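You operate a simulated robot arm through the tools that you are given. There is no shell and no other tool. Be economical: measure what you need, move in short steps, check, and stop when the job is done.

Carry out the task below with a simulated robot arm. There is one attempt and no reset: what you move stays moved.

TASK
Switch the sealing machine off and sort the three bags by their seams.
Fine: switch off first; dial to 1, white slider out; good seam in the small green tray, weak yellow, burnt red.

It is judged by the outcome, as a careful person would: the job done as asked, and still so three seconds after it is handed in. It fails if anything else is knocked over, pushed out of place, dropped, spilled or broken.

THE ROBOT
A 7-joint arm with a two-finger parallel gripper, fixed in place. Base frame: the origin is at the foot of the arm, x ahead of it, y to its left, z up; the work surface is at about z = 0. Lengths are in mm, angles in rad, forces in N, time in s.
With the tool pointing down near the work surface it reaches from about 240 to 620 mm from the base axis. Its first joint turns from -1.152 to 1.152 rad. Payload 2.6 kg.
Tool frame: the origin (TCP) lies between the finger pads and is the grasp point; the fingertips stand 30 mm ahead of it; z points along the fingers, y is the line along which they close. The gripper opens to 94 mm. The fingers are 28 mm wide and 10 mm thick; the gripper's body (50 by 96 mm) begins 55 mm behind the TCP.
Orientation is that of the tool frame in the base frame, as [roll, pitch, yaw] about the fixed x, y, z axes, in that order (R = Rz(yaw) Ry(pitch) Rx(roll)). With the fingers straight down and closing along the base's y, the tool's x points along the base's -x, its y along +y and its z along -z.

THE INTERFACE
- The arm moves only by the tool play_rows. Its argument "moves" is a list of rows, each an object of numbers (a shift or turn left out is 0, a gripper value left out holds the last): "x", "y", "z": the shift along the base's x, y, z in mm; "ax", "ay", "az": the turn, a rotation vector about the base's x, y, z in rad; "grip": the gripper command, from -1 (fully open) to 1 (shut), values between in proportion. In form: [{"x": .., "y": .., "z": .., "ax": .., "ay": .., "az": .., "grip": ..}, ...]. A call has 1 to 8 rows; each row is the pose to reach, as a shift and turn from the pose commanded when the call began. A row lasts 0.2 s, in which the tool goes at most 50 mm and 0.15 rad; a call with a longer step from one row to the next is refused whole, and so is a gripper value outside its range. A pose out of reach is approached as far as the arm can. The call stops where the force on the tool passes 70 N (or 10 N more than at its start, if that is more) or the arm is blocked; 0.2 s more then pass. The fingers move at their own pace (about 72 mm/s each) and stop on an object; they squeeze with about 24 N. The grip force told is the motor's: it shows also when the fingers shut on nothing. Time passes only in rows, and 0.2 s behind the last, so rows that repeat a pose let the fingers close. It gives the time, the measured TCP pose, the force on the tool (base axes), the opening and the grip force at its end, in the units of the frame above (readings bear some noise), and new pictures: "views" is both (left out), scene, wrist or none.
- Cameras (640 x 400 px; columns grow to the right, rows downward): "scene" is fixed at [50.6, 448.3, 559.5]; the picture's right is [-0.61, -0.80, 0.00], its down [-0.49, 0.37, -0.79] and it looks along [0.63, -0.48, -0.61] (base axes); focal length 326 px, centre (320, 200). "wrist" rides on the gripper at [-37, 0, -58] in the tool frame; the picture's right is [0.00, -1.00, 0.00], its down [0.97, 0.00, -0.24] and it looks along [0.24, 0.00, 0.97] (tool axes); focal length 218 px, centre (320, 200).
- pixel_to_xyz(camera, pixels): for up to 12 pixels [column, row] of the newest picture of that camera ("zoom" is the newest enlarged one), the place [x, y, z] in the base frame of the surface seen there, good to about 2 mm. No time passes.
- inspect(camera, box): a new picture of the part [left, top, right, bottom] of that camera's present view, enlarged. No time passes.
- close_job(): hands the job in; it is judged then, once.

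Work in short steps. Measure before you move; look again where a grasp or a placing could have gone wrong, and mend it. You have 80 turns and 120 pictures in all, the two below and enlarged ones among them. Open the gripper and draw the arm clear of the work before you hand the job in, unless the task says otherwise; then end with one line.

The tools are called after ">>>" as a command line: name --argument value ..., lists and objects as JSON in quotes. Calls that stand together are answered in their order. play_rows: Moves the arm, as the interface text tells. Its arguments: {"type":"object","properties":{"moves":{"type":"array","items":{"type":"object","properties":{"x":{"type":"number"},"y":{"type":"number"},"z":{"type":"number"},"ax":{"type":"number"},"ay":{"type":"number"},"az":{"type":"number"},"grip":{"type":"number"}}}},"views":{"type":"string","enum":["both","scene","wrist","none"]}},"required":["moves"]} The other tools are called the same way: pixel_to_xyz (camera, pixels) gives the place of the surface under pixels of a picture; inspect (camera, box) takes an enlarged picture of a part of a camera's view; close_job () hands the job in.

At the start:

```text
clock: 0.0
tcp_pos: [335.2, 223.9, 356.5]
ee_rot: [-3.14, 0.001, -3.141]
wrist_force: [0.7, -0.8, -0.2]
gripper_width: 93.9
finger_force: 0.0
```

scene: 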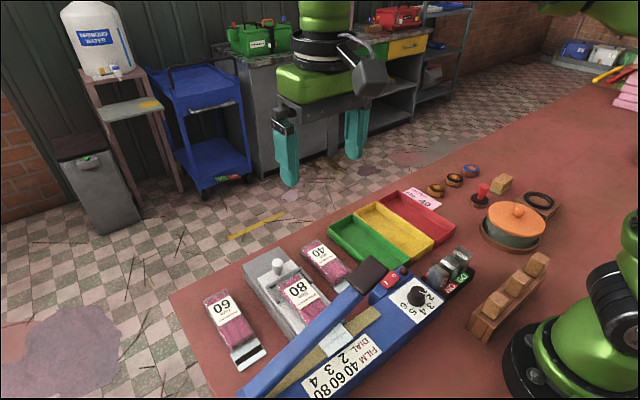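
wrist: 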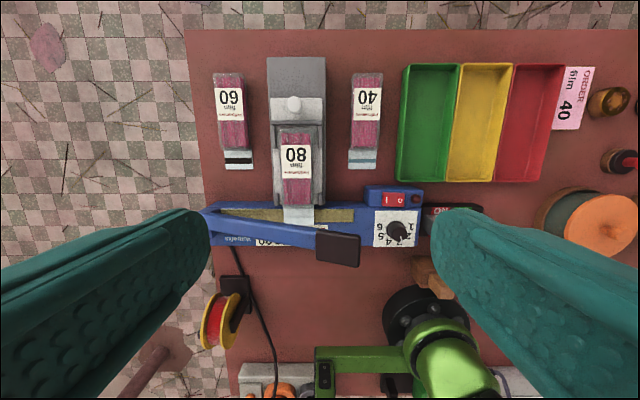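

I start by enlarging the machine, the bags and the trays.

>>> inspect --camera "wrist" --box '[200, 50, 420, 190]'

>>> inspect --camera "scene" --box '[340, 230, 500, 330]'

>>> inspect --camera "scene" --box '[190, 230, 390, 380]'

>>> inspect --camera "wrist" --box '[300, 170, 480, 280]'

```text
2.86 times, centred on (310, 120) of wrist
```

zoom: 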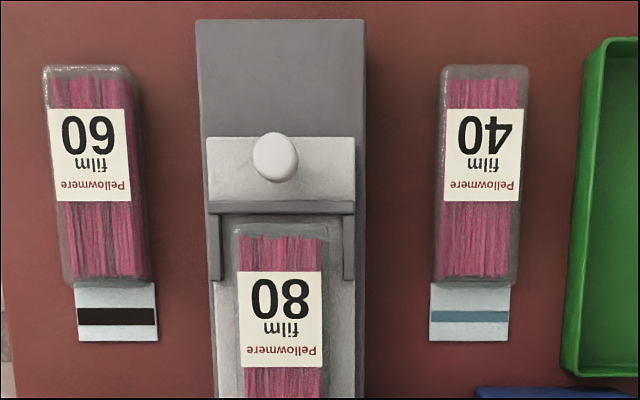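

```text
4.00 times, centred on (420, 280) of scene
```

zoom: 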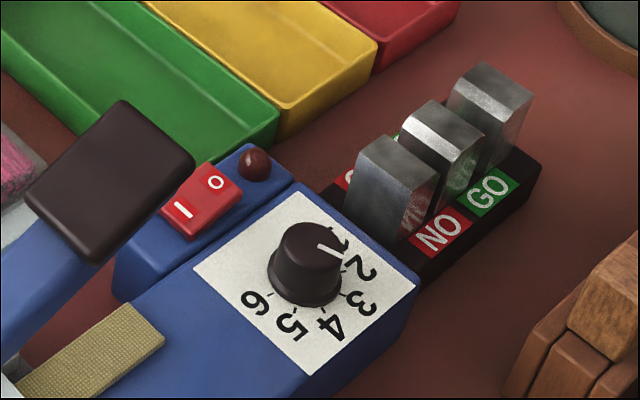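

```text
2.67 times, centred on (290, 305) of scene
```

zoom: 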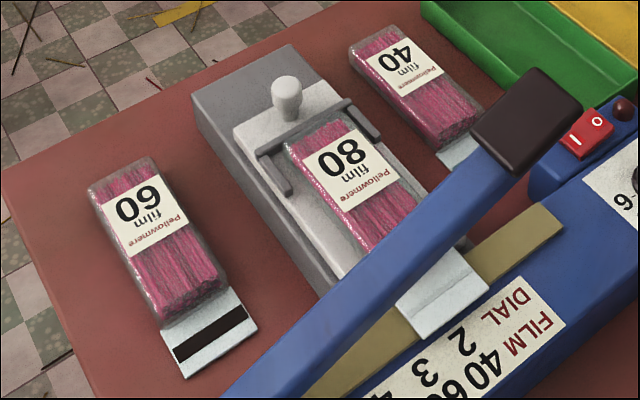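

```text
3.56 times, centred on (390, 225) of wrist
```

zoom: 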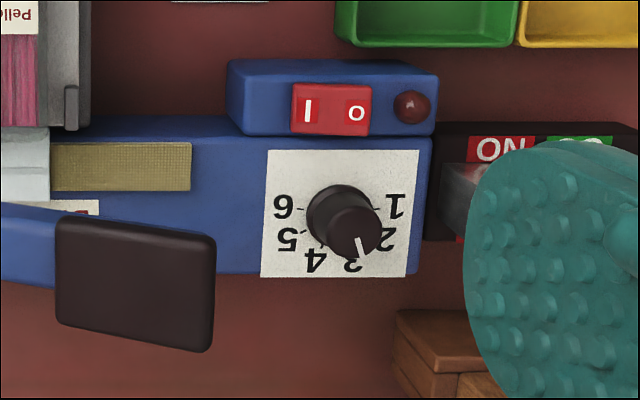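

I measure key points in both fixed views before moving.

>>> pixel_to_xyz --camera "wrist" --pixels '[[387, 199], [402, 199], [396, 231], [338, 248], [290, 235], [293, 103], [297, 65], [296, 165], [298, 212], [318, 190], [373, 190], [416, 199]]'

>>> pixel_to_xyz --camera "wrist" --pixels '[[229, 80], [232, 145], [239, 160], [216, 110], [245, 110], [367, 80], [365, 145], [353, 110], [381, 110], [425, 120], [480, 120], [535, 120]]'

>>> pixel_to_xyz --camera "scene" --pixels '[[389, 283], [394, 275], [418, 293], [422, 290], [366, 272], [278, 266], [436, 315], [403, 270], [460, 254], [448, 262], [436, 272], [330, 300]]'

```text
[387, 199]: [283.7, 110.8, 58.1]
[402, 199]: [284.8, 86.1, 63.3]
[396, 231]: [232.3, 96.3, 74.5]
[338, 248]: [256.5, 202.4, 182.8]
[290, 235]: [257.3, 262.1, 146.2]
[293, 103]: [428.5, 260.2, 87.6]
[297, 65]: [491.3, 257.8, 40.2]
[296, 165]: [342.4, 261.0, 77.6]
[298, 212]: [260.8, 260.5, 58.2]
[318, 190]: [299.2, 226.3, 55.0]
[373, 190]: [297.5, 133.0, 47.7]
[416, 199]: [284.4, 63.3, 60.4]
```

```text
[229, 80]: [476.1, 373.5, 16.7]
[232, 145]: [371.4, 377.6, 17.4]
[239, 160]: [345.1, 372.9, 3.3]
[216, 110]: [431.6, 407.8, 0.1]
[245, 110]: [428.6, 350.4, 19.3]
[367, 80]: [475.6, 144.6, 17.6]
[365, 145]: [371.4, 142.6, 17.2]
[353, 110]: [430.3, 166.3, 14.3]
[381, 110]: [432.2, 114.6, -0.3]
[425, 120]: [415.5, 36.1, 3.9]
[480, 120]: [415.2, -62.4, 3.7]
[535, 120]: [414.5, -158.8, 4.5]
```

```text
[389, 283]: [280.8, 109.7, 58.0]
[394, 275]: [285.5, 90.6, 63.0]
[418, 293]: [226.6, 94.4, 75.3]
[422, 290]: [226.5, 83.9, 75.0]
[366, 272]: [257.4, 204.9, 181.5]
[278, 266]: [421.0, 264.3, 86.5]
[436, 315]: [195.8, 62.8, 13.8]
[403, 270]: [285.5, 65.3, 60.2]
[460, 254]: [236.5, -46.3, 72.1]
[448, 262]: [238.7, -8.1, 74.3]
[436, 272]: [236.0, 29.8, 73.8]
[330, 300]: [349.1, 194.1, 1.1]
```

The rocker is at about (284, 98, 60), with the O end at y≈84 standing proud, so it is on. I move above it with the fingers shut, staying well over the raised lever handle at z≈182.

>>> play_rows --moves '[{"x": -10, "y": -45, "z": 0, "grip": 1}, {"x": -25, "y": -90, "z": -5}, {"x": -40, "y": -125, "z": -35}, {"x": -51, "y": -140, "z": -80}, {"x": -51, "y": -140, "z": -125}, {"x": -51, "y": -140, "z": -150}, {"x": -51, "y": -140, "z": -150}]'

```text
clock: 1.6
tcp_pos: [285.4, 82.8, 206.1]
ee_rot: [3.141, 0.001, 3.141]
wrist_force: [-0.9, -0.2, -0.5]
gripper_width: 0.2
finger_force: 23.8
```

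scene: 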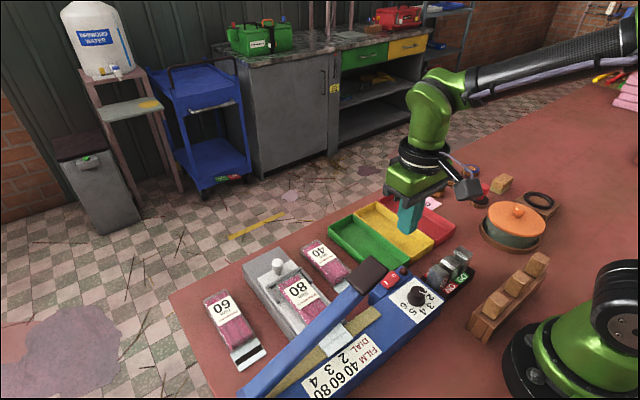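
wrist: 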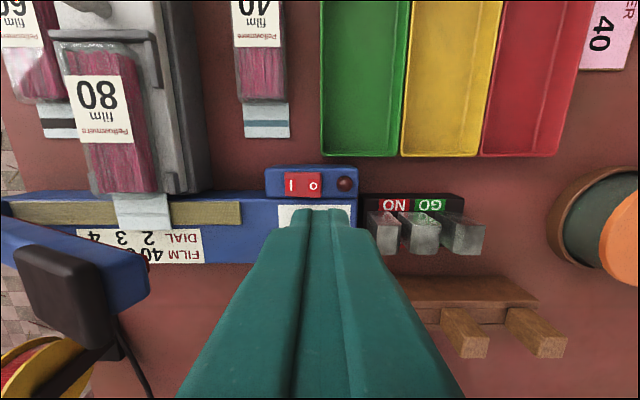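

>>> inspect --camera "wrist" --box '[240, 150, 400, 250]'

>>> inspect --camera "wrist" --box '[0, 0, 320, 200]'

>>> pixel_to_xyz --camera "wrist" --pixels '[[287, 184], [303, 174], [303, 196], [316, 184], [345, 184], [322, 184], [337, 184], [270, 184], [150, 280]]'

```text
4.00 times, centred on (320, 200) of wrist
```

zoom: 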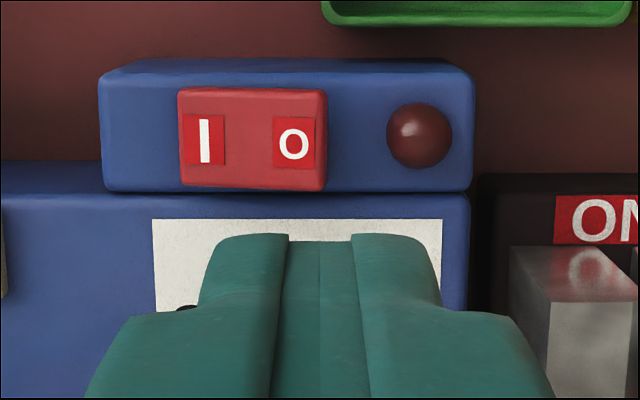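

```text
2.00 times, centred on (160, 100) of wrist
```

zoom: 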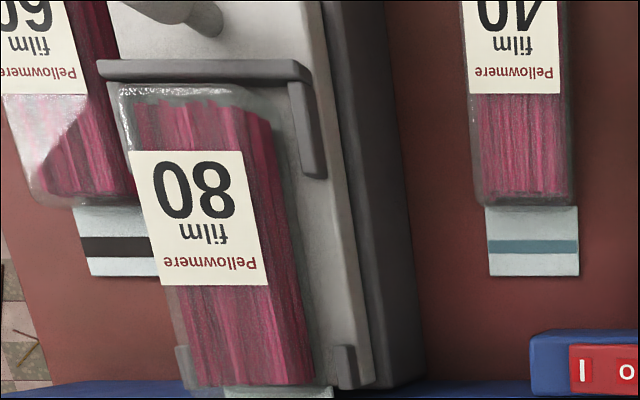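

```text
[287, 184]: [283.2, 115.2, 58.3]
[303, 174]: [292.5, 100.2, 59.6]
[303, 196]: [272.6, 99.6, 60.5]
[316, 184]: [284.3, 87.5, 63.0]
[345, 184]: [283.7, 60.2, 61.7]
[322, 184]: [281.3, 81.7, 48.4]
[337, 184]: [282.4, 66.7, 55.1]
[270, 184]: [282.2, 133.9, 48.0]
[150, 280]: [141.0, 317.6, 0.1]
```

The O end (y≈86, z≈63) is higher than the I end (z≈58), so I press O down with the shut fingertips.

>>> play_rows --moves '[{"y": 3, "z": -45}, {"y": 3, "z": -90}, {"y": 3, "z": -106}, {"y": 3, "z": -112}, {"y": 3, "z": -116}, {"y": 3, "z": -119}, {"y": 3, "z": -119}]' --views "none"

```text
clock: 3.2
tcp_pos: [286.1, 85.3, 88.9]
ee_rot: [-3.141, 0.003, 3.138]
wrist_force: [-18.3, -20.5, 59.6]
gripper_width: 0.0
finger_force: 24.4
```

Pressed to a firm stop with 60 N upward; I back off and look.

>>> play_rows --moves '[{"z": 40}, {"z": 85}, {"z": 115, "x": 0}, {"z": 115, "x": 0}]' --views "wrist"

>>> inspect --camera "scene" --box '[340, 230, 500, 330]'

>>> pixel_to_xyz --camera "wrist" --pixels '[[287, 184], [316, 184], [312, 184]]'

```text
clock: 4.2
tcp_pos: [285.1, 88.7, 202.3]
ee_rot: [3.141, 0.0, -3.141]
wrist_force: [0.9, -0.3, 0.2]
gripper_width: 0.2
finger_force: 24.1
```

wrist: 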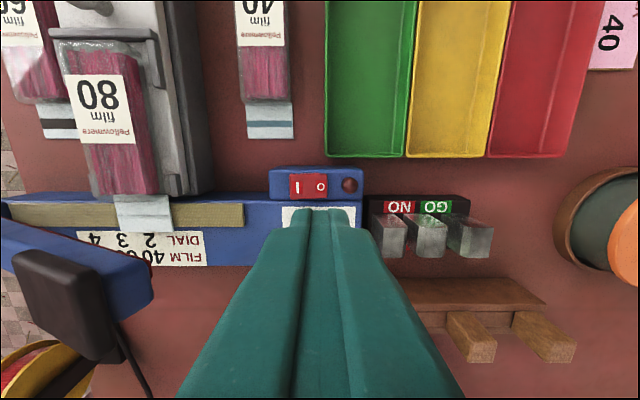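

```text
4.00 times, centred on (420, 280) of scene
```

zoom: 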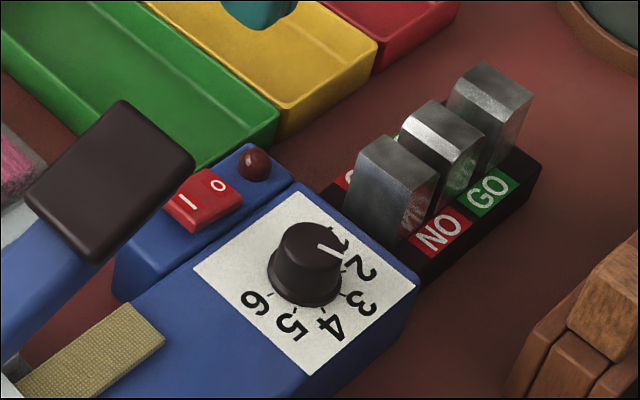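

```text
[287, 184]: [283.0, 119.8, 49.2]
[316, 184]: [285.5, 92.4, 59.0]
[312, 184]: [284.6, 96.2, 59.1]
```

The rocker now tips to O (I end raised). Next I go above the dial with the fingers open to read it.

>>> play_rows --moves '[{"x": -20, "y": 3, "z": 10, "grip": -1}, {"x": -45, "y": 6, "z": 15}, {"x": -45, "y": 6, "z": 15}, {"x": -45, "y": 6, "z": 15}]' --views "wrist"

>>> inspect --camera "wrist" --box '[240, 140, 400, 240]'

```text
clock: 5.2
tcp_pos: [239.3, 91.6, 217.3]
ee_rot: [-3.141, 0.0, 3.142]
wrist_force: [-1.2, 0.1, -0.7]
gripper_width: 93.9
finger_force: 0.1
```

wrist: 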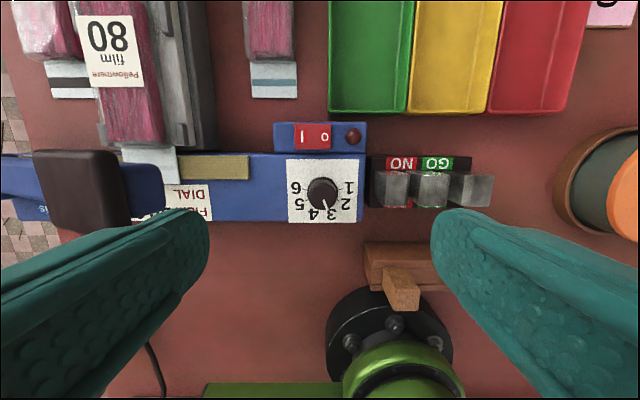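

```text
4.00 times, centred on (320, 190) of wrist
```

zoom: 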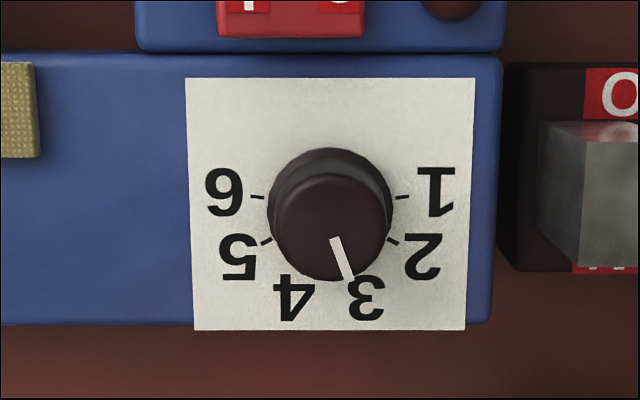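

The pointer is on 3, about 80° (counter-clockwise from above) from 1. I measure the knob and its neighbours.

>>> pixel_to_xyz --camera "zoom" --pixels '[[330, 225], [332, 180], [332, 275], [277, 220], [388, 220], [402, 196], [257, 196], [392, 242], [265, 242], [320, 52], [320, 30], [550, 130]]'

```text
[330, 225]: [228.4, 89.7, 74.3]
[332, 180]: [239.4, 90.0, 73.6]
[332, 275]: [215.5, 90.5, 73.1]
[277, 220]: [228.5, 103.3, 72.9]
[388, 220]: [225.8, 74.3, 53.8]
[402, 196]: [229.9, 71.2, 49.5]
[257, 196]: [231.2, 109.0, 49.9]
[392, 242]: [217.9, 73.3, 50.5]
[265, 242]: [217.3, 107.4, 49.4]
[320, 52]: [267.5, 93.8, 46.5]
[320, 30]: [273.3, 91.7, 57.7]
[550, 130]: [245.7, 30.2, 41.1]
```

Knob centre ≈ (227, 90), top z≈74, panel z≈48. I turn the tool by -0.7 rad, centre it over the knob and half-close the fingers.

>>> play_rows --moves '[{"x": -4, "y": -1, "az": -0.14, "grip": 0.0}, {"x": -8, "y": -2, "z": -20, "az": -0.28}, {"x": -12, "y": -3, "z": -40, "az": -0.42}, {"x": -12, "y": -3, "z": -60, "az": -0.56}, {"x": -12, "y": -3, "z": -80, "az": -0.7}, {"x": -12, "y": -3, "z": -80, "az": -0.7}]'

```text
clock: 6.6
tcp_pos: [226.7, 89.9, 137.7]
ee_rot: [3.141, 0.0, 2.44]
wrist_force: [0.2, -0.6, 0.8]
gripper_width: 47.0
finger_force: 0.0
```

scene: 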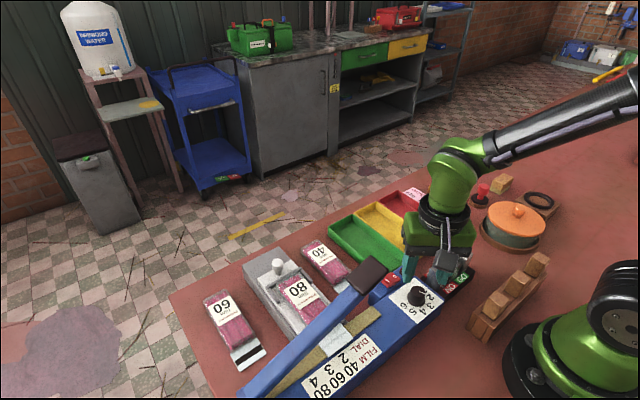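
wrist: 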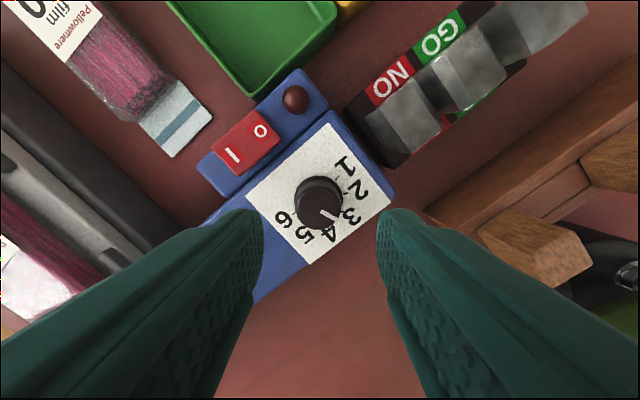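

The knob is centred on column 320. I descend to grasp height and close.

>>> play_rows --moves '[{"z": -35}, {"z": -54}, {"z": -54, "grip": 1}, {"z": -54}, {"z": -54}]'

```text
clock: 7.8
tcp_pos: [228.4, 90.7, 82.3]
ee_rot: [3.138, 0.002, 2.445]
wrist_force: [12.4, 14.4, -19.6]
gripper_width: 28.4
finger_force: 45.2
```

scene: 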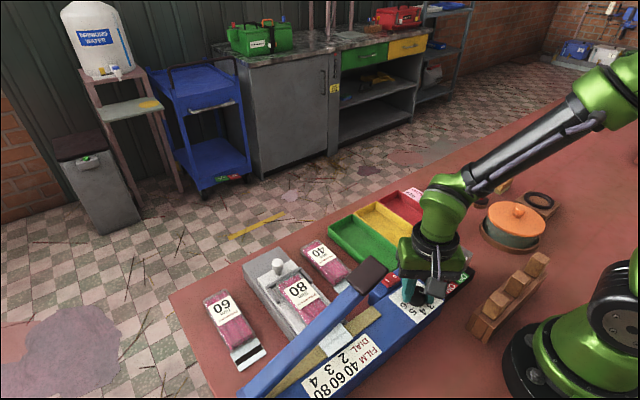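
wrist: 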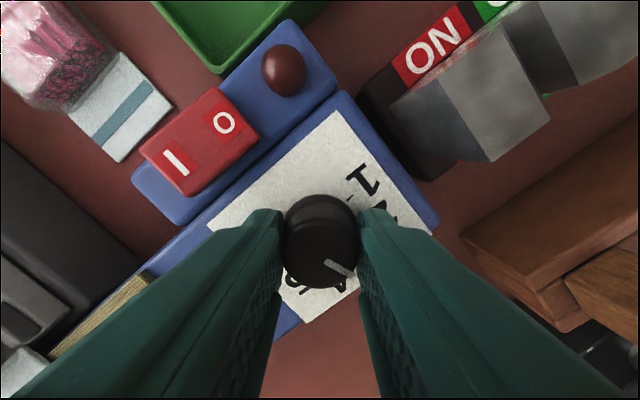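

The knob is held (28 mm). I turn it counter-clockwise, easing the small side load by shifting 1 mm.

>>> play_rows --moves '[{"x": 1, "y": 1, "az": 0.1}, {"x": 1, "y": 1, "az": 0.2}, {"x": 1, "y": 1, "az": 0.3}, {"x": 1, "y": 1, "az": 0.4}, {"x": 1, "y": 1, "az": 0.5}, {"x": 1, "y": 1, "az": 0.6}, {"x": 1, "y": 1, "az": 0.7}]' --views "wrist"

```text
clock: 9.4
tcp_pos: [227.4, 89.7, 81.9]
ee_rot: [-3.139, 0.0, 3.141]
wrist_force: [9.9, -8.0, -28.5]
gripper_width: 28.6
finger_force: 45.0
```

wrist: 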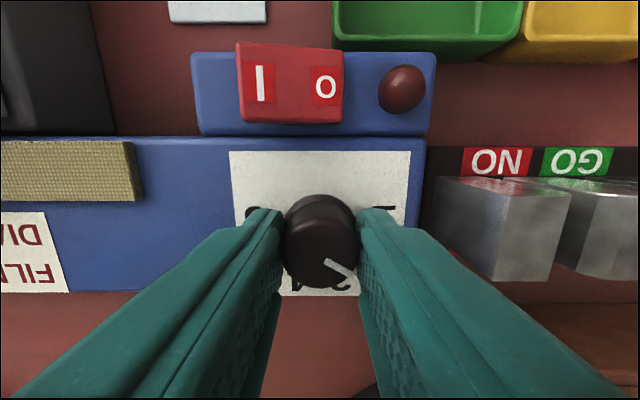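

The pointer turned with the tool (now about at 2). I continue the remaining turn.

>>> play_rows --moves '[{"az": 0.1}, {"az": 0.2}, {"az": 0.3}, {"az": 0.4}, {"az": 0.5}, {"az": 0.6}, {"az": 0.7}, {"az": 0.7}]' --views "wrist"

```text
clock: 11.2
tcp_pos: [228.0, 89.3, 82.2]
ee_rot: [-3.14, -0.004, -2.443]
wrist_force: [8.4, -31.9, -26.7]
gripper_width: 28.4
finger_force: 45.1
```

wrist: 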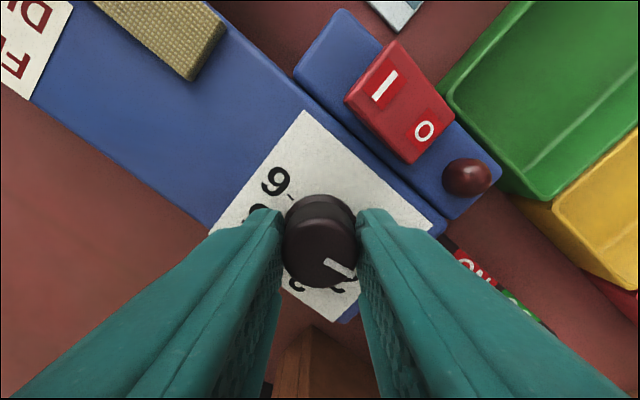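

Now I release, rise and turn back to check the pointer.

>>> play_rows --moves '[{"grip": 0.0}, {"grip": 0.0}, {"z": 40}, {"z": 80, "az": -0.14}, {"z": 120, "az": -0.28}, {"x": 12, "z": 135, "az": -0.42}, {"x": 12, "z": 135, "az": -0.56, "grip": -1}, {"x": 12, "z": 135, "az": -0.7}]' --views "wrist"

>>> inspect --camera "wrist" --box '[240, 140, 400, 240]'

```text
clock: 13.0
tcp_pos: [241.6, 90.4, 218.4]
ee_rot: [3.141, 0.002, 3.138]
wrist_force: [-0.3, 1.3, 0.5]
gripper_width: 94.0
finger_force: 0.1
```

wrist: 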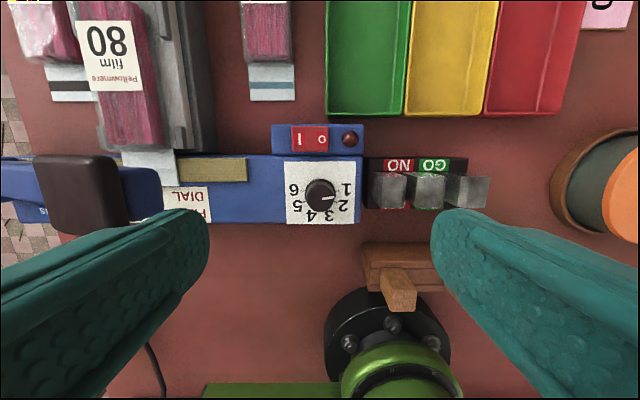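

```text
4.00 times, centred on (320, 190) of wrist
```

zoom: 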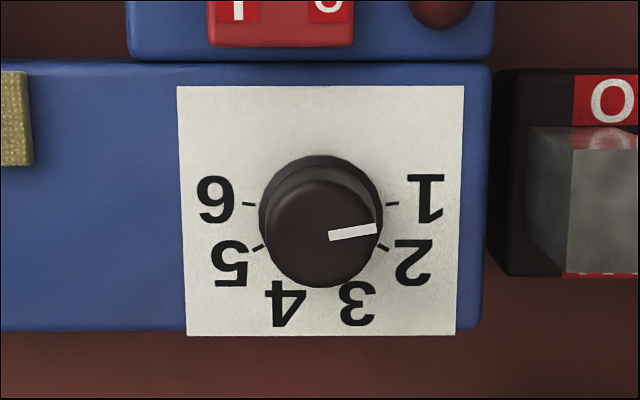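

The dial reads 1. Now I look at the slider jig from above at (385, 262, 300).

>>> play_rows --moves '[{"x": 40, "y": 10, "z": 30}, {"x": 80, "y": 30, "z": 60}, {"x": 110, "y": 70, "z": 70}, {"x": 130, "y": 110, "z": 70}, {"x": 145, "y": 150, "z": 70}, {"x": 150, "y": 170, "z": 70}, {"x": 150, "y": 170, "z": 70}]'

>>> inspect --camera "wrist" --box '[240, 60, 400, 300]'

```text
refused: row 1 steps farther than a row can; nothing moved
```

```text
1.67 times, centred on (320, 180) of wrist
```

zoom: 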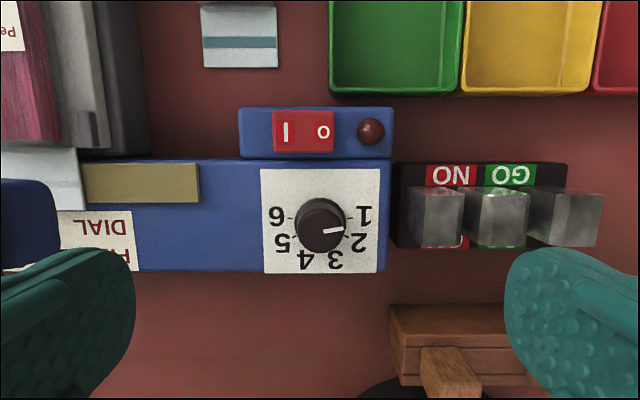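

The step was too long; I repeat it with shorter rows.

>>> play_rows --moves '[{"x": 30, "y": 5, "z": 25}, {"x": 60, "y": 20, "z": 50}, {"x": 90, "y": 50, "z": 70}, {"x": 115, "y": 85, "z": 75}, {"x": 135, "y": 120, "z": 75}, {"x": 150, "y": 155, "z": 75}, {"x": 150, "y": 170, "z": 75}, {"x": 150, "y": 170, "z": 75}]'

>>> inspect --camera "wrist" --box '[200, 40, 440, 190]'

```text
clock: 14.8
tcp_pos: [390.5, 261.3, 293.9]
ee_rot: [-3.141, 0.0, 3.141]
wrist_force: [0.0, -1.1, 0.9]
gripper_width: 93.9
finger_force: 0.0
```

scene: 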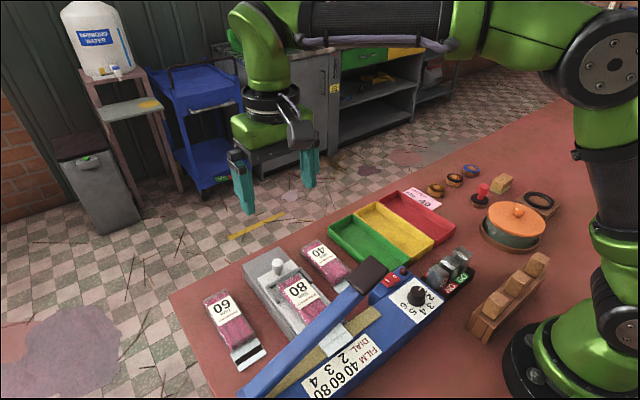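
wrist: 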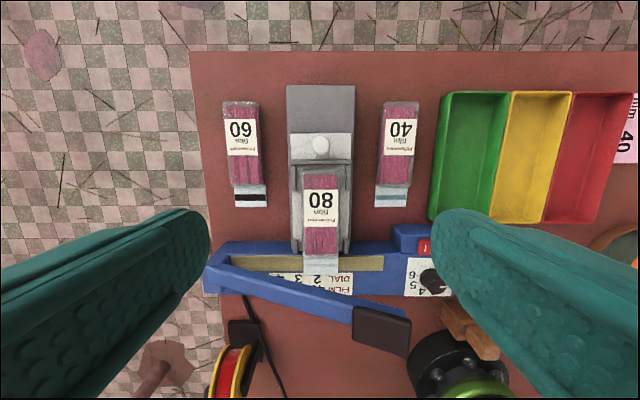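

```text
2.67 times, centred on (320, 115) of wrist
```

zoom: 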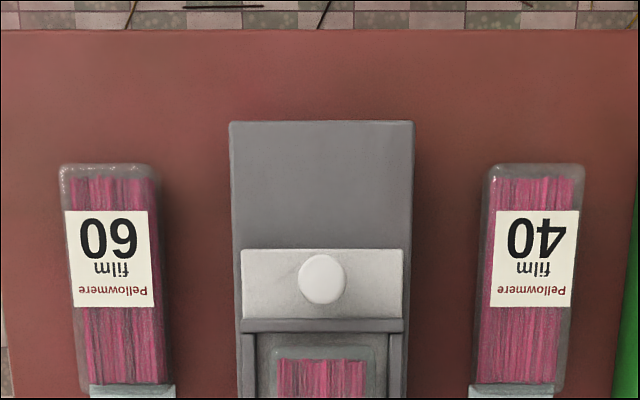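

I measure the slider, knob, block end, bag 80 and the seam area.

>>> pixel_to_xyz --camera "wrist" --pixels '[[320, 143], [312, 148], [329, 148], [300, 138], [300, 158], [320, 88], [320, 166], [320, 180], [320, 250], [322, 266], [306, 210], [336, 210]]'

>>> inspect --camera "wrist" --box '[270, 180, 370, 290]'

>>> pixel_to_xyz --camera "scene" --pixels '[[278, 262], [278, 270], [279, 276], [276, 283], [338, 340], [345, 332], [352, 290], [320, 318], [290, 350]]'

>>> inspect --camera "scene" --box '[230, 240, 350, 315]'

```text
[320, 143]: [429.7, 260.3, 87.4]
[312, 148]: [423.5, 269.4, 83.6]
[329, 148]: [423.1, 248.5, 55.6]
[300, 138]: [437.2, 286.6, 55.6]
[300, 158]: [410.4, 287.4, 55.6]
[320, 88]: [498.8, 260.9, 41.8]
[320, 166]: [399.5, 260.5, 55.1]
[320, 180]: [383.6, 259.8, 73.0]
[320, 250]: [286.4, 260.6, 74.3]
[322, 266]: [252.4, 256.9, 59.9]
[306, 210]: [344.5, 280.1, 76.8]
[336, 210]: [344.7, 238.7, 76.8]
```

```text
3.64 times, centred on (320, 235) of wrist
```

zoom: 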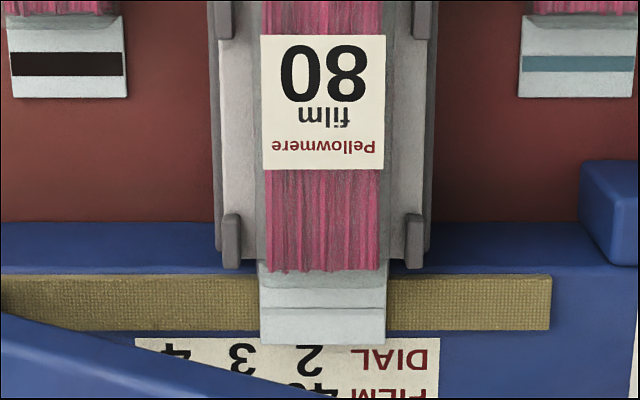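

```text
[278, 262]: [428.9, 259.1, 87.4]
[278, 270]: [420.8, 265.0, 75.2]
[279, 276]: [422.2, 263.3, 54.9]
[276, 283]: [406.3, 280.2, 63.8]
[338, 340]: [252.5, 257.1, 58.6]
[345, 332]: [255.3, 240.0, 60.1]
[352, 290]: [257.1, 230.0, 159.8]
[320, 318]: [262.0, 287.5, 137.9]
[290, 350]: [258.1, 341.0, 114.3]
```

```text
5.33 times, centred on (290, 278) of scene
```

zoom: 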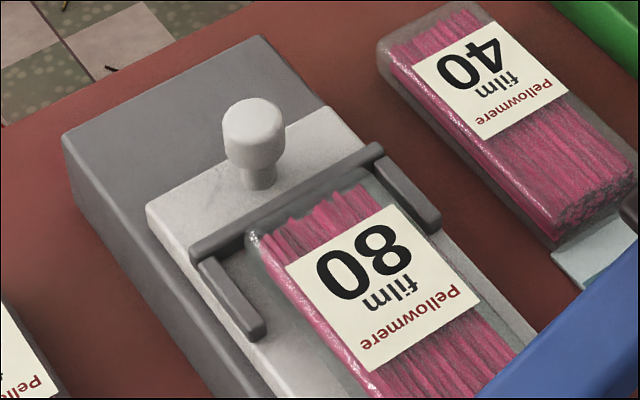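

Knob centre ≈ (428, 260), top z 87, plate z 55. I descend over it with the fingers partly open and grasp it with the tips just above the plate.

>>> play_rows --moves '[{"x": 20, "z": -40, "grip": 0.1}, {"x": 38, "y": -1, "z": -85}, {"x": 38, "y": -1, "z": -130}, {"x": 38, "y": -1, "z": -170}, {"x": 38, "y": -1, "z": -195}, {"x": 38, "y": -1, "z": -204}, {"x": 38, "y": -1, "z": -204, "grip": 1}, {"x": 38, "y": -1, "z": -204}]'

```text
clock: 16.6
tcp_pos: [427.6, 259.9, 88.4]
ee_rot: [-3.141, -0.001, 3.141]
wrist_force: [0.0, -0.8, -3.3]
gripper_width: 21.9
finger_force: 45.1
```

scene: 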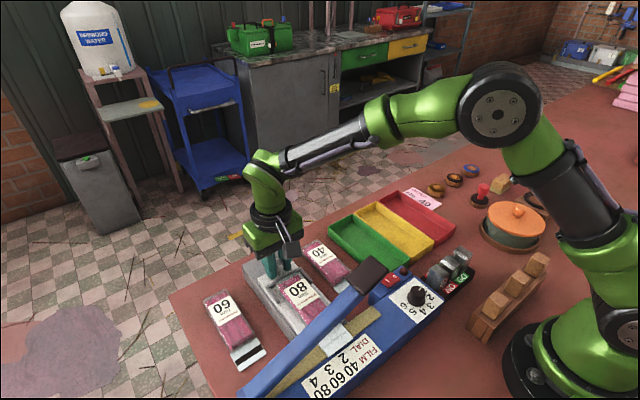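
wrist: 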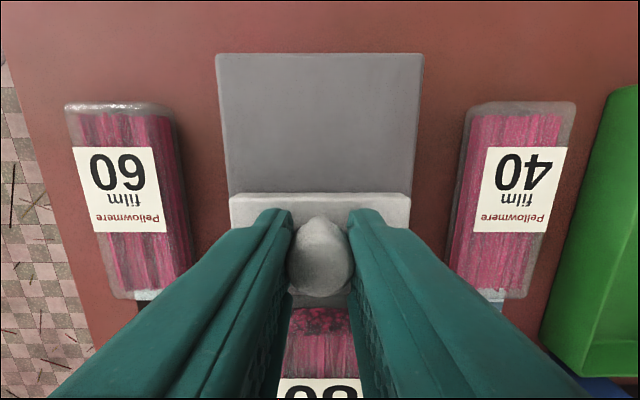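

The knob is held. I pull the slider outward (+x) slowly by 28 mm and watch the force.

>>> play_rows --moves '[{"x": 4}, {"x": 8}, {"x": 12}, {"x": 16}, {"x": 20}, {"x": 24}, {"x": 28}]'

```text
clock: 18.2
tcp_pos: [454.5, 259.3, 88.8]
ee_rot: [-3.141, -0.005, 3.14]
wrist_force: [-1.1, 6.3, -22.9]
gripper_width: 21.6
finger_force: 45.0
```

scene: 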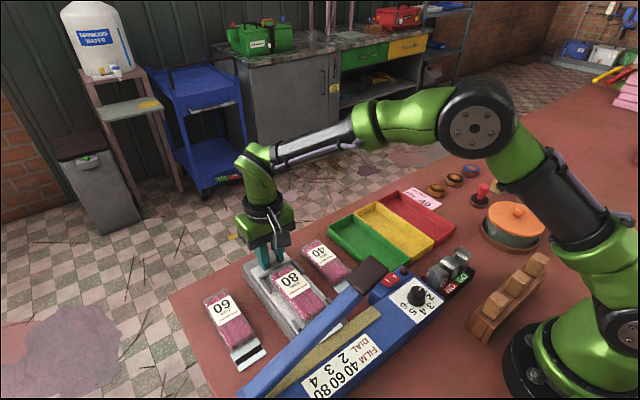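
wrist: 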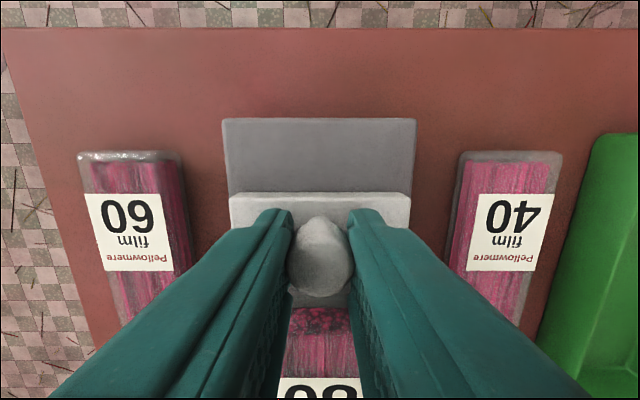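

The slider runs freely and carries bag 80 with it. I keep pulling until it reaches its stop.

>>> play_rows --moves '[{"x": 4}, {"x": 8}, {"x": 12}, {"x": 16}, {"x": 20}, {"x": 24}, {"x": 28}, {"x": 32}]'

```text
clock: 20.0
tcp_pos: [483.6, 259.3, 88.9]
ee_rot: [-3.137, -0.014, 3.139]
wrist_force: [-47.8, -11.7, 3.1]
gripper_width: 21.6
finger_force: 44.8
```

scene: 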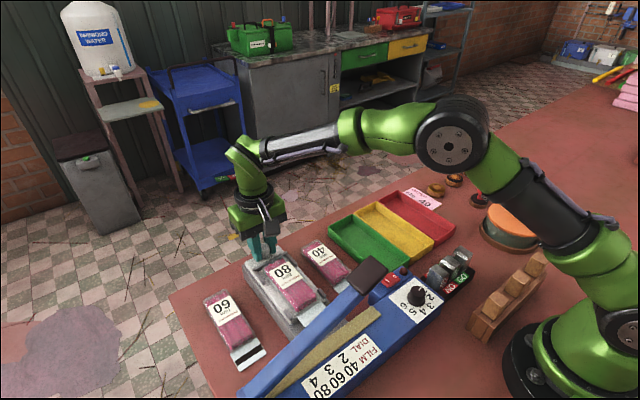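
wrist: 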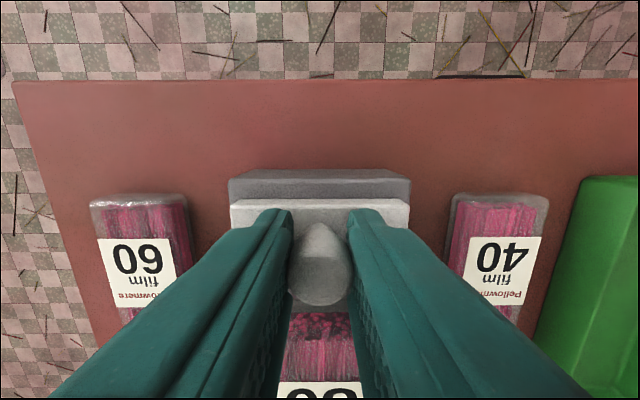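

The -48 N at x≈484 shows the end stop. I relax the pull, let go and rise to view bag 80.

>>> play_rows --moves '[{"x": -4}, {"x": -4, "grip": 0.1}, {"x": -4, "grip": 0.1}, {"x": -4, "z": 40}, {"x": -25, "z": 85}, {"x": -60, "z": 110, "grip": -1}, {"x": -90, "z": 130}, {"x": -90, "z": 130}]'

>>> inspect --camera "wrist" --box '[230, 100, 410, 300]'

```text
clock: 21.8
tcp_pos: [398.2, 260.6, 222.6]
ee_rot: [3.14, -0.001, 3.141]
wrist_force: [0.3, -0.2, -0.2]
gripper_width: 93.9
finger_force: 0.1
```

scene: 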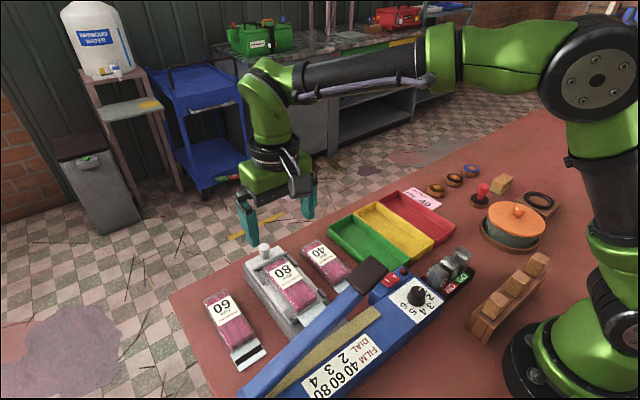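
wrist: 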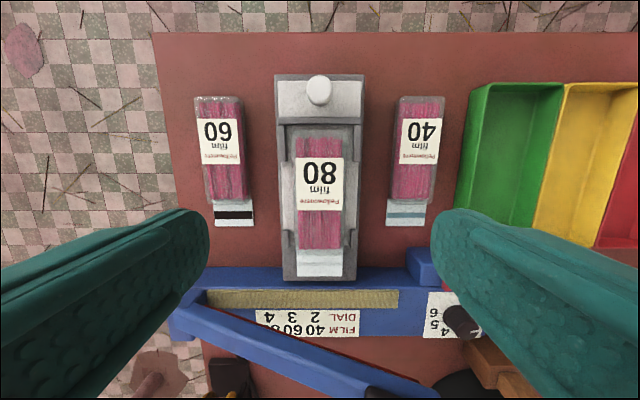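

```text
2.00 times, centred on (320, 200) of wrist
```

zoom: 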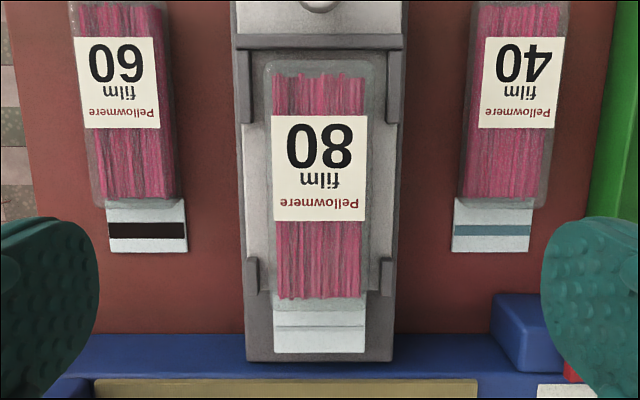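

Bag 80 is clear of the jaws, and its seam is only a faint line (weak). I measure the bag, fences and lips for the grasp.

>>> pixel_to_xyz --camera "zoom" --pixels '[[320, 66], [320, 170], [320, 290], [268, 190], [374, 190], [245, 122], [252, 260], [386, 262], [320, 345], [255, 190], [388, 190], [320, 190]]'

>>> pixel_to_xyz --camera "wrist" --pixels '[[240, 150], [203, 150], [219, 105], [224, 198], [234, 224], [437, 150], [397, 150], [421, 105], [410, 198], [404, 224], [520, 130], [590, 140]]'

>>> inspect --camera "scene" --box '[230, 240, 350, 345]'

```text
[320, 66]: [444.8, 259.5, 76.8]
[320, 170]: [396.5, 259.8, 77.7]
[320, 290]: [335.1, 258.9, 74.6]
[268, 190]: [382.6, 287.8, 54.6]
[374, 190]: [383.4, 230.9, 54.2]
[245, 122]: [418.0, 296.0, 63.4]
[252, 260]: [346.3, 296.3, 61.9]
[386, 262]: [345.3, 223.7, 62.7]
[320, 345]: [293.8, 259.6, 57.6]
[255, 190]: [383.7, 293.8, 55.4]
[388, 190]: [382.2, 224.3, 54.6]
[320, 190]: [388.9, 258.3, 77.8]
```

```text
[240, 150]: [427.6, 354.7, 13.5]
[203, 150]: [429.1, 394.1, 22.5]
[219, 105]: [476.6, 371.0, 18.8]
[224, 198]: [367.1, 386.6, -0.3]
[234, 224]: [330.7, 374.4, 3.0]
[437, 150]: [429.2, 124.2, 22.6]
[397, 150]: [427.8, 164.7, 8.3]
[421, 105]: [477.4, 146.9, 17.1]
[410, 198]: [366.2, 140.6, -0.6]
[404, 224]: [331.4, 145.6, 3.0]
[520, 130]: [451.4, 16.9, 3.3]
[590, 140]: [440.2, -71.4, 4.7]
```

```text
3.81 times, centred on (290, 292) of scene
```

zoom: 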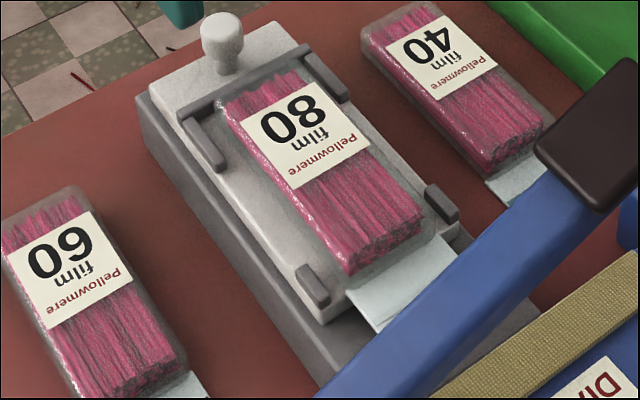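

Bag 80 spans x 334–446, y≈236–284, z 55–77. I grasp it at x=386 between the fences and lips, tips at z≈58.

>>> play_rows --moves '[{"x": -12, "z": -45}, {"x": -12, "z": -90, "grip": -0.7}, {"x": -12, "z": -118}, {"x": -12, "z": -131}, {"x": -12, "z": -131, "grip": 0.4}, {"x": -12, "z": -131, "grip": 1}, {"x": -12, "z": -131}]'

```text
clock: 23.4
tcp_pos: [386.9, 262.2, 89.2]
ee_rot: [3.141, 0.0, 3.14]
wrist_force: [0.5, 0.0, -0.4]
gripper_width: 51.1
finger_force: 24.1
```

scene: 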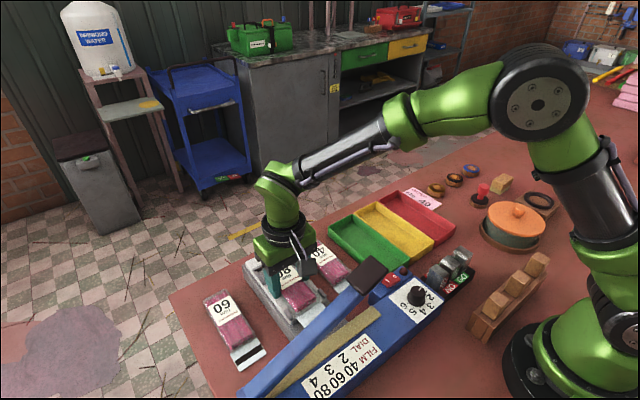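
wrist: 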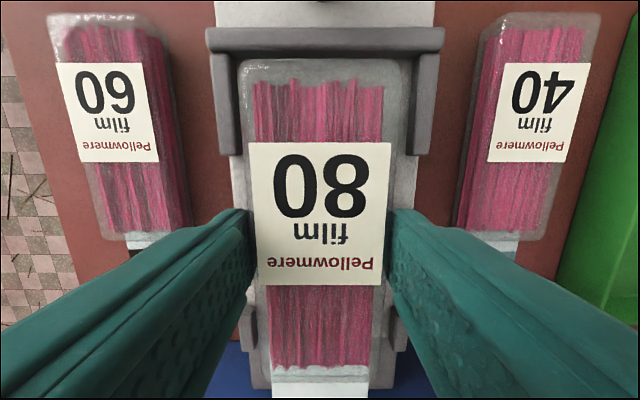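

Held at 51 mm. I lift straight up and check.

>>> play_rows --moves '[{"z": 10}, {"z": 30}, {"z": 60}, {"z": 95}, {"z": 130}, {"z": 150}]'

>>> pixel_to_xyz --camera "scene" --pixels '[[329, 225], [372, 268], [404, 192], [450, 238], [357, 207], [404, 255], [433, 247], [381, 199], [365, 232], [392, 228], [420, 215]]'

```text
clock: 24.8
tcp_pos: [386.6, 259.5, 240.4]
ee_rot: [3.141, 0.0, 3.141]
wrist_force: [-0.1, 0.7, -0.6]
gripper_width: 51.2
finger_force: 23.6
```

scene: 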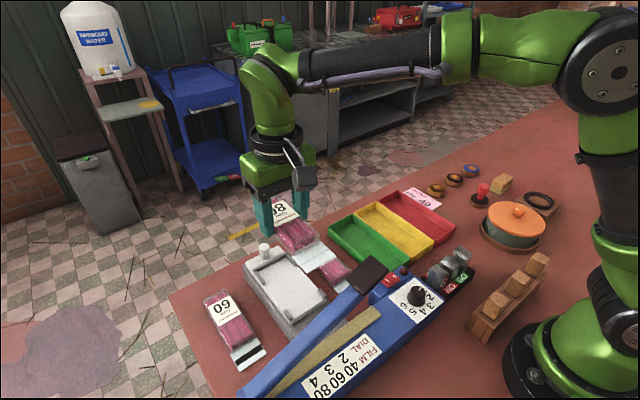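
wrist: 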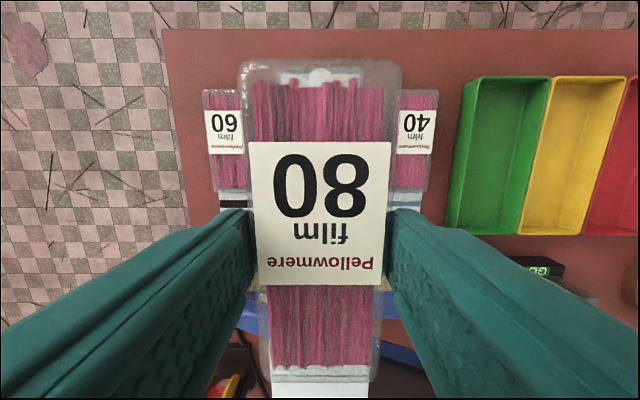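

```text
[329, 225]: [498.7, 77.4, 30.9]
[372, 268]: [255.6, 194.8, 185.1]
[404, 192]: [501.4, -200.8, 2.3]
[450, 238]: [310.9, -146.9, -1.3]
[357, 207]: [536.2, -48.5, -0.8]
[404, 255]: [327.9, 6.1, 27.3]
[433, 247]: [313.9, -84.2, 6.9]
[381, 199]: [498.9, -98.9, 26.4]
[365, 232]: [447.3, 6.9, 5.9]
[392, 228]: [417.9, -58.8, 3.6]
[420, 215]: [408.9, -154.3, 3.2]
```

The bag is lifted level. The trays span about x 320–500; I carry it over the yellow one at height.

>>> play_rows --moves '[{"x": 6, "y": -45}, {"x": 12, "y": -90}, {"x": 18, "y": -135}, {"x": 24, "y": -180}, {"x": 30, "y": -225}, {"x": 36, "y": -270}, {"x": 42, "y": -315}, {"x": 42, "y": -322}]'

>>> pixel_to_xyz --camera "scene" --pixels '[[416, 263], [360, 268]]'

```text
clock: 26.6
tcp_pos: [429.9, -63.8, 238.5]
ee_rot: [-3.14, 0.0, -3.141]
wrist_force: [-0.1, 0.0, -1.5]
gripper_width: 51.4
finger_force: 24.0
```

scene: 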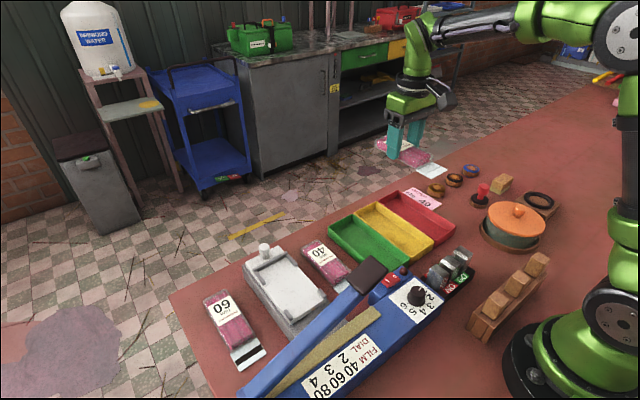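
wrist: 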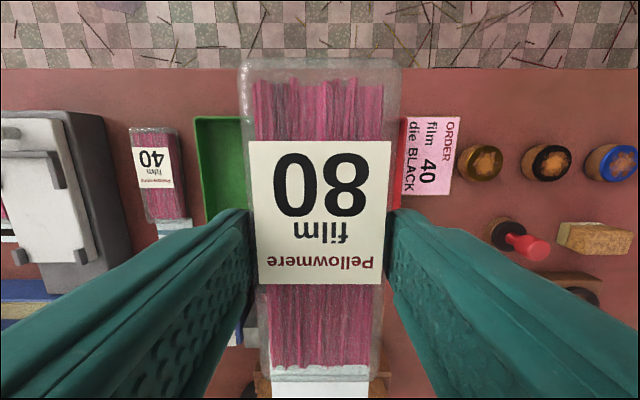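

```text
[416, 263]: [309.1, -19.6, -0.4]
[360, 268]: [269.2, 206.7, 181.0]
```

The scene view of the trays is clear; I enlarge it to measure the rims.

>>> inspect --camera "scene" --box '[316, 180, 468, 280]'

```text
4.00 times, centred on (392, 230) of scene
```

zoom: 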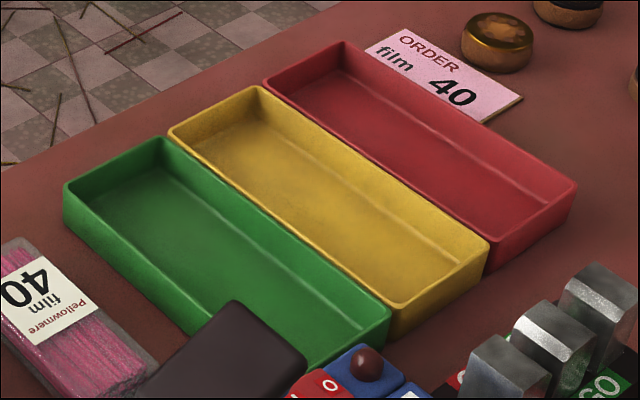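

>>> pixel_to_xyz --camera "zoom" --pixels '[[66, 186], [160, 138], [171, 130], [261, 88], [266, 82], [344, 43], [388, 308], [402, 304], [486, 246], [573, 186], [330, 195], [440, 275]]'

>>> pixel_to_xyz --camera "zoom" --pixels '[[225, 190], [275, 225], [325, 210], [225, 107], [190, 140], [425, 285], [300, 150], [380, 260], [400, 160], [270, 265], [320, 240], [200, 230]]'

```text
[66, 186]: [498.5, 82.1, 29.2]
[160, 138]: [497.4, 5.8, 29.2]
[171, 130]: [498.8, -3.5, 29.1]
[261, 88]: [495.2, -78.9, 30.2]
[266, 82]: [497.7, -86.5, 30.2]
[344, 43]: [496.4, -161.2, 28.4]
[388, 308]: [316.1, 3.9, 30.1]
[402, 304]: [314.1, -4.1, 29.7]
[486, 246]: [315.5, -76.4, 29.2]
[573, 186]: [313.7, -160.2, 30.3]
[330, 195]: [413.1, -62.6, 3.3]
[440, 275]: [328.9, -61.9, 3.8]
```

```text
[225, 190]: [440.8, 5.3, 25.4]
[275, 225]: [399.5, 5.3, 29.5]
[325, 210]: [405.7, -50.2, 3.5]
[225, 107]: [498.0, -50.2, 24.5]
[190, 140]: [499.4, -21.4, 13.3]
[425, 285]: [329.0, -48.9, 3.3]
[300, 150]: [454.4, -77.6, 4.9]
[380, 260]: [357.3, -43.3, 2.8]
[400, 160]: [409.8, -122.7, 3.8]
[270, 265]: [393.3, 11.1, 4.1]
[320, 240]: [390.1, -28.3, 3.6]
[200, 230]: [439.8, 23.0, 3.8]
```

The trays are about 73 mm wide inside; bag plus fingers take 71 mm, so opening inside would push the walls. I take bag 80 back to the flat slider to regrip it higher, so the tips stay at the rim when I let go.

>>> play_rows --moves '[{"x": -6, "y": 45}, {"x": -12, "y": 90}, {"x": -18, "y": 135}, {"x": -24, "y": 180}, {"x": -30, "y": 225}, {"x": -36, "y": 270}, {"x": -40, "y": 315}, {"x": -40, "y": 322}]' --views "none"

>>> play_rows --moves '[{"z": -45}, {"z": -90}, {"z": -125}, {"z": -140}, {"z": -149}, {"z": -149}, {"z": -149, "grip": -0.25}, {"z": -149}]'

```text
clock: 28.4
tcp_pos: [388.7, 258.3, 238.7]
ee_rot: [-3.141, 0.001, 3.141]
wrist_force: [0.3, 0.1, -0.8]
gripper_width: 51.3
finger_force: 23.8
```

```text
clock: 30.2
tcp_pos: [389.1, 258.9, 87.9]
ee_rot: [3.141, 0.001, 3.14]
wrist_force: [0.6, -1.1, -1.4]
gripper_width: 58.8
finger_force: 0.0
```

scene: 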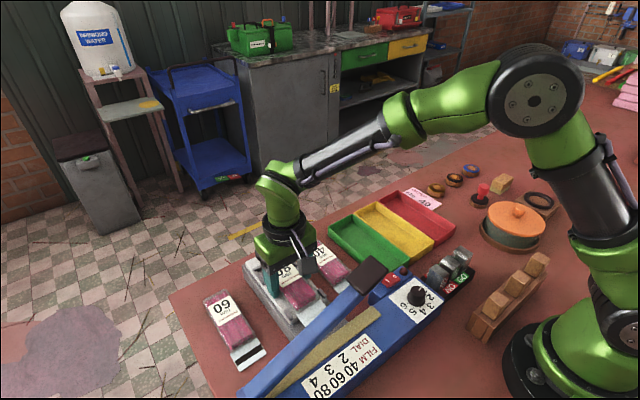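
wrist: 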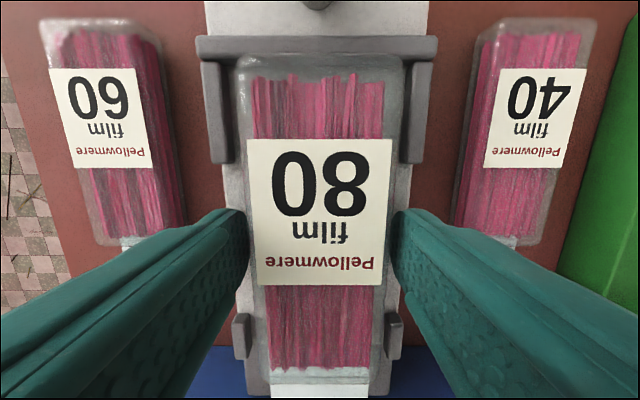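

The bag is back on the slider. I rise 8 mm and regrip it by its upper part, then lift.

>>> play_rows --moves '[{"z": 4}, {"z": 8}, {"z": 8, "grip": 1}, {"z": 8}, {"z": 8}, {"z": 14}, {"z": 25}, {"z": 40}]'

```text
clock: 32.0
tcp_pos: [388.2, 259.7, 130.3]
ee_rot: [-3.14, 0.0, -3.141]
wrist_force: [0.2, 0.2, -0.7]
gripper_width: 51.2
finger_force: 23.8
```

scene: 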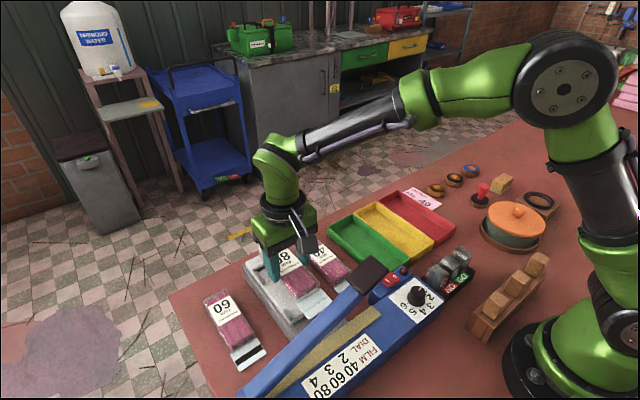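
wrist: 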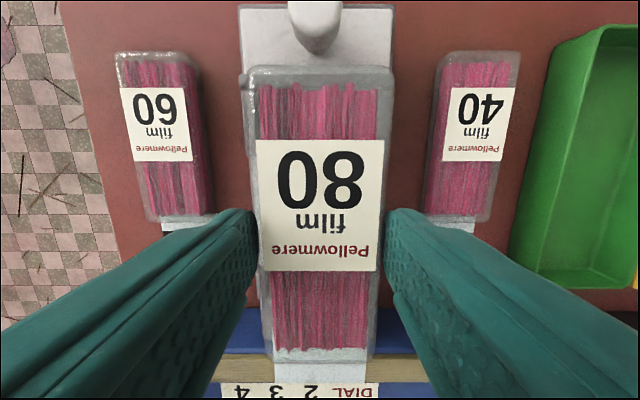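

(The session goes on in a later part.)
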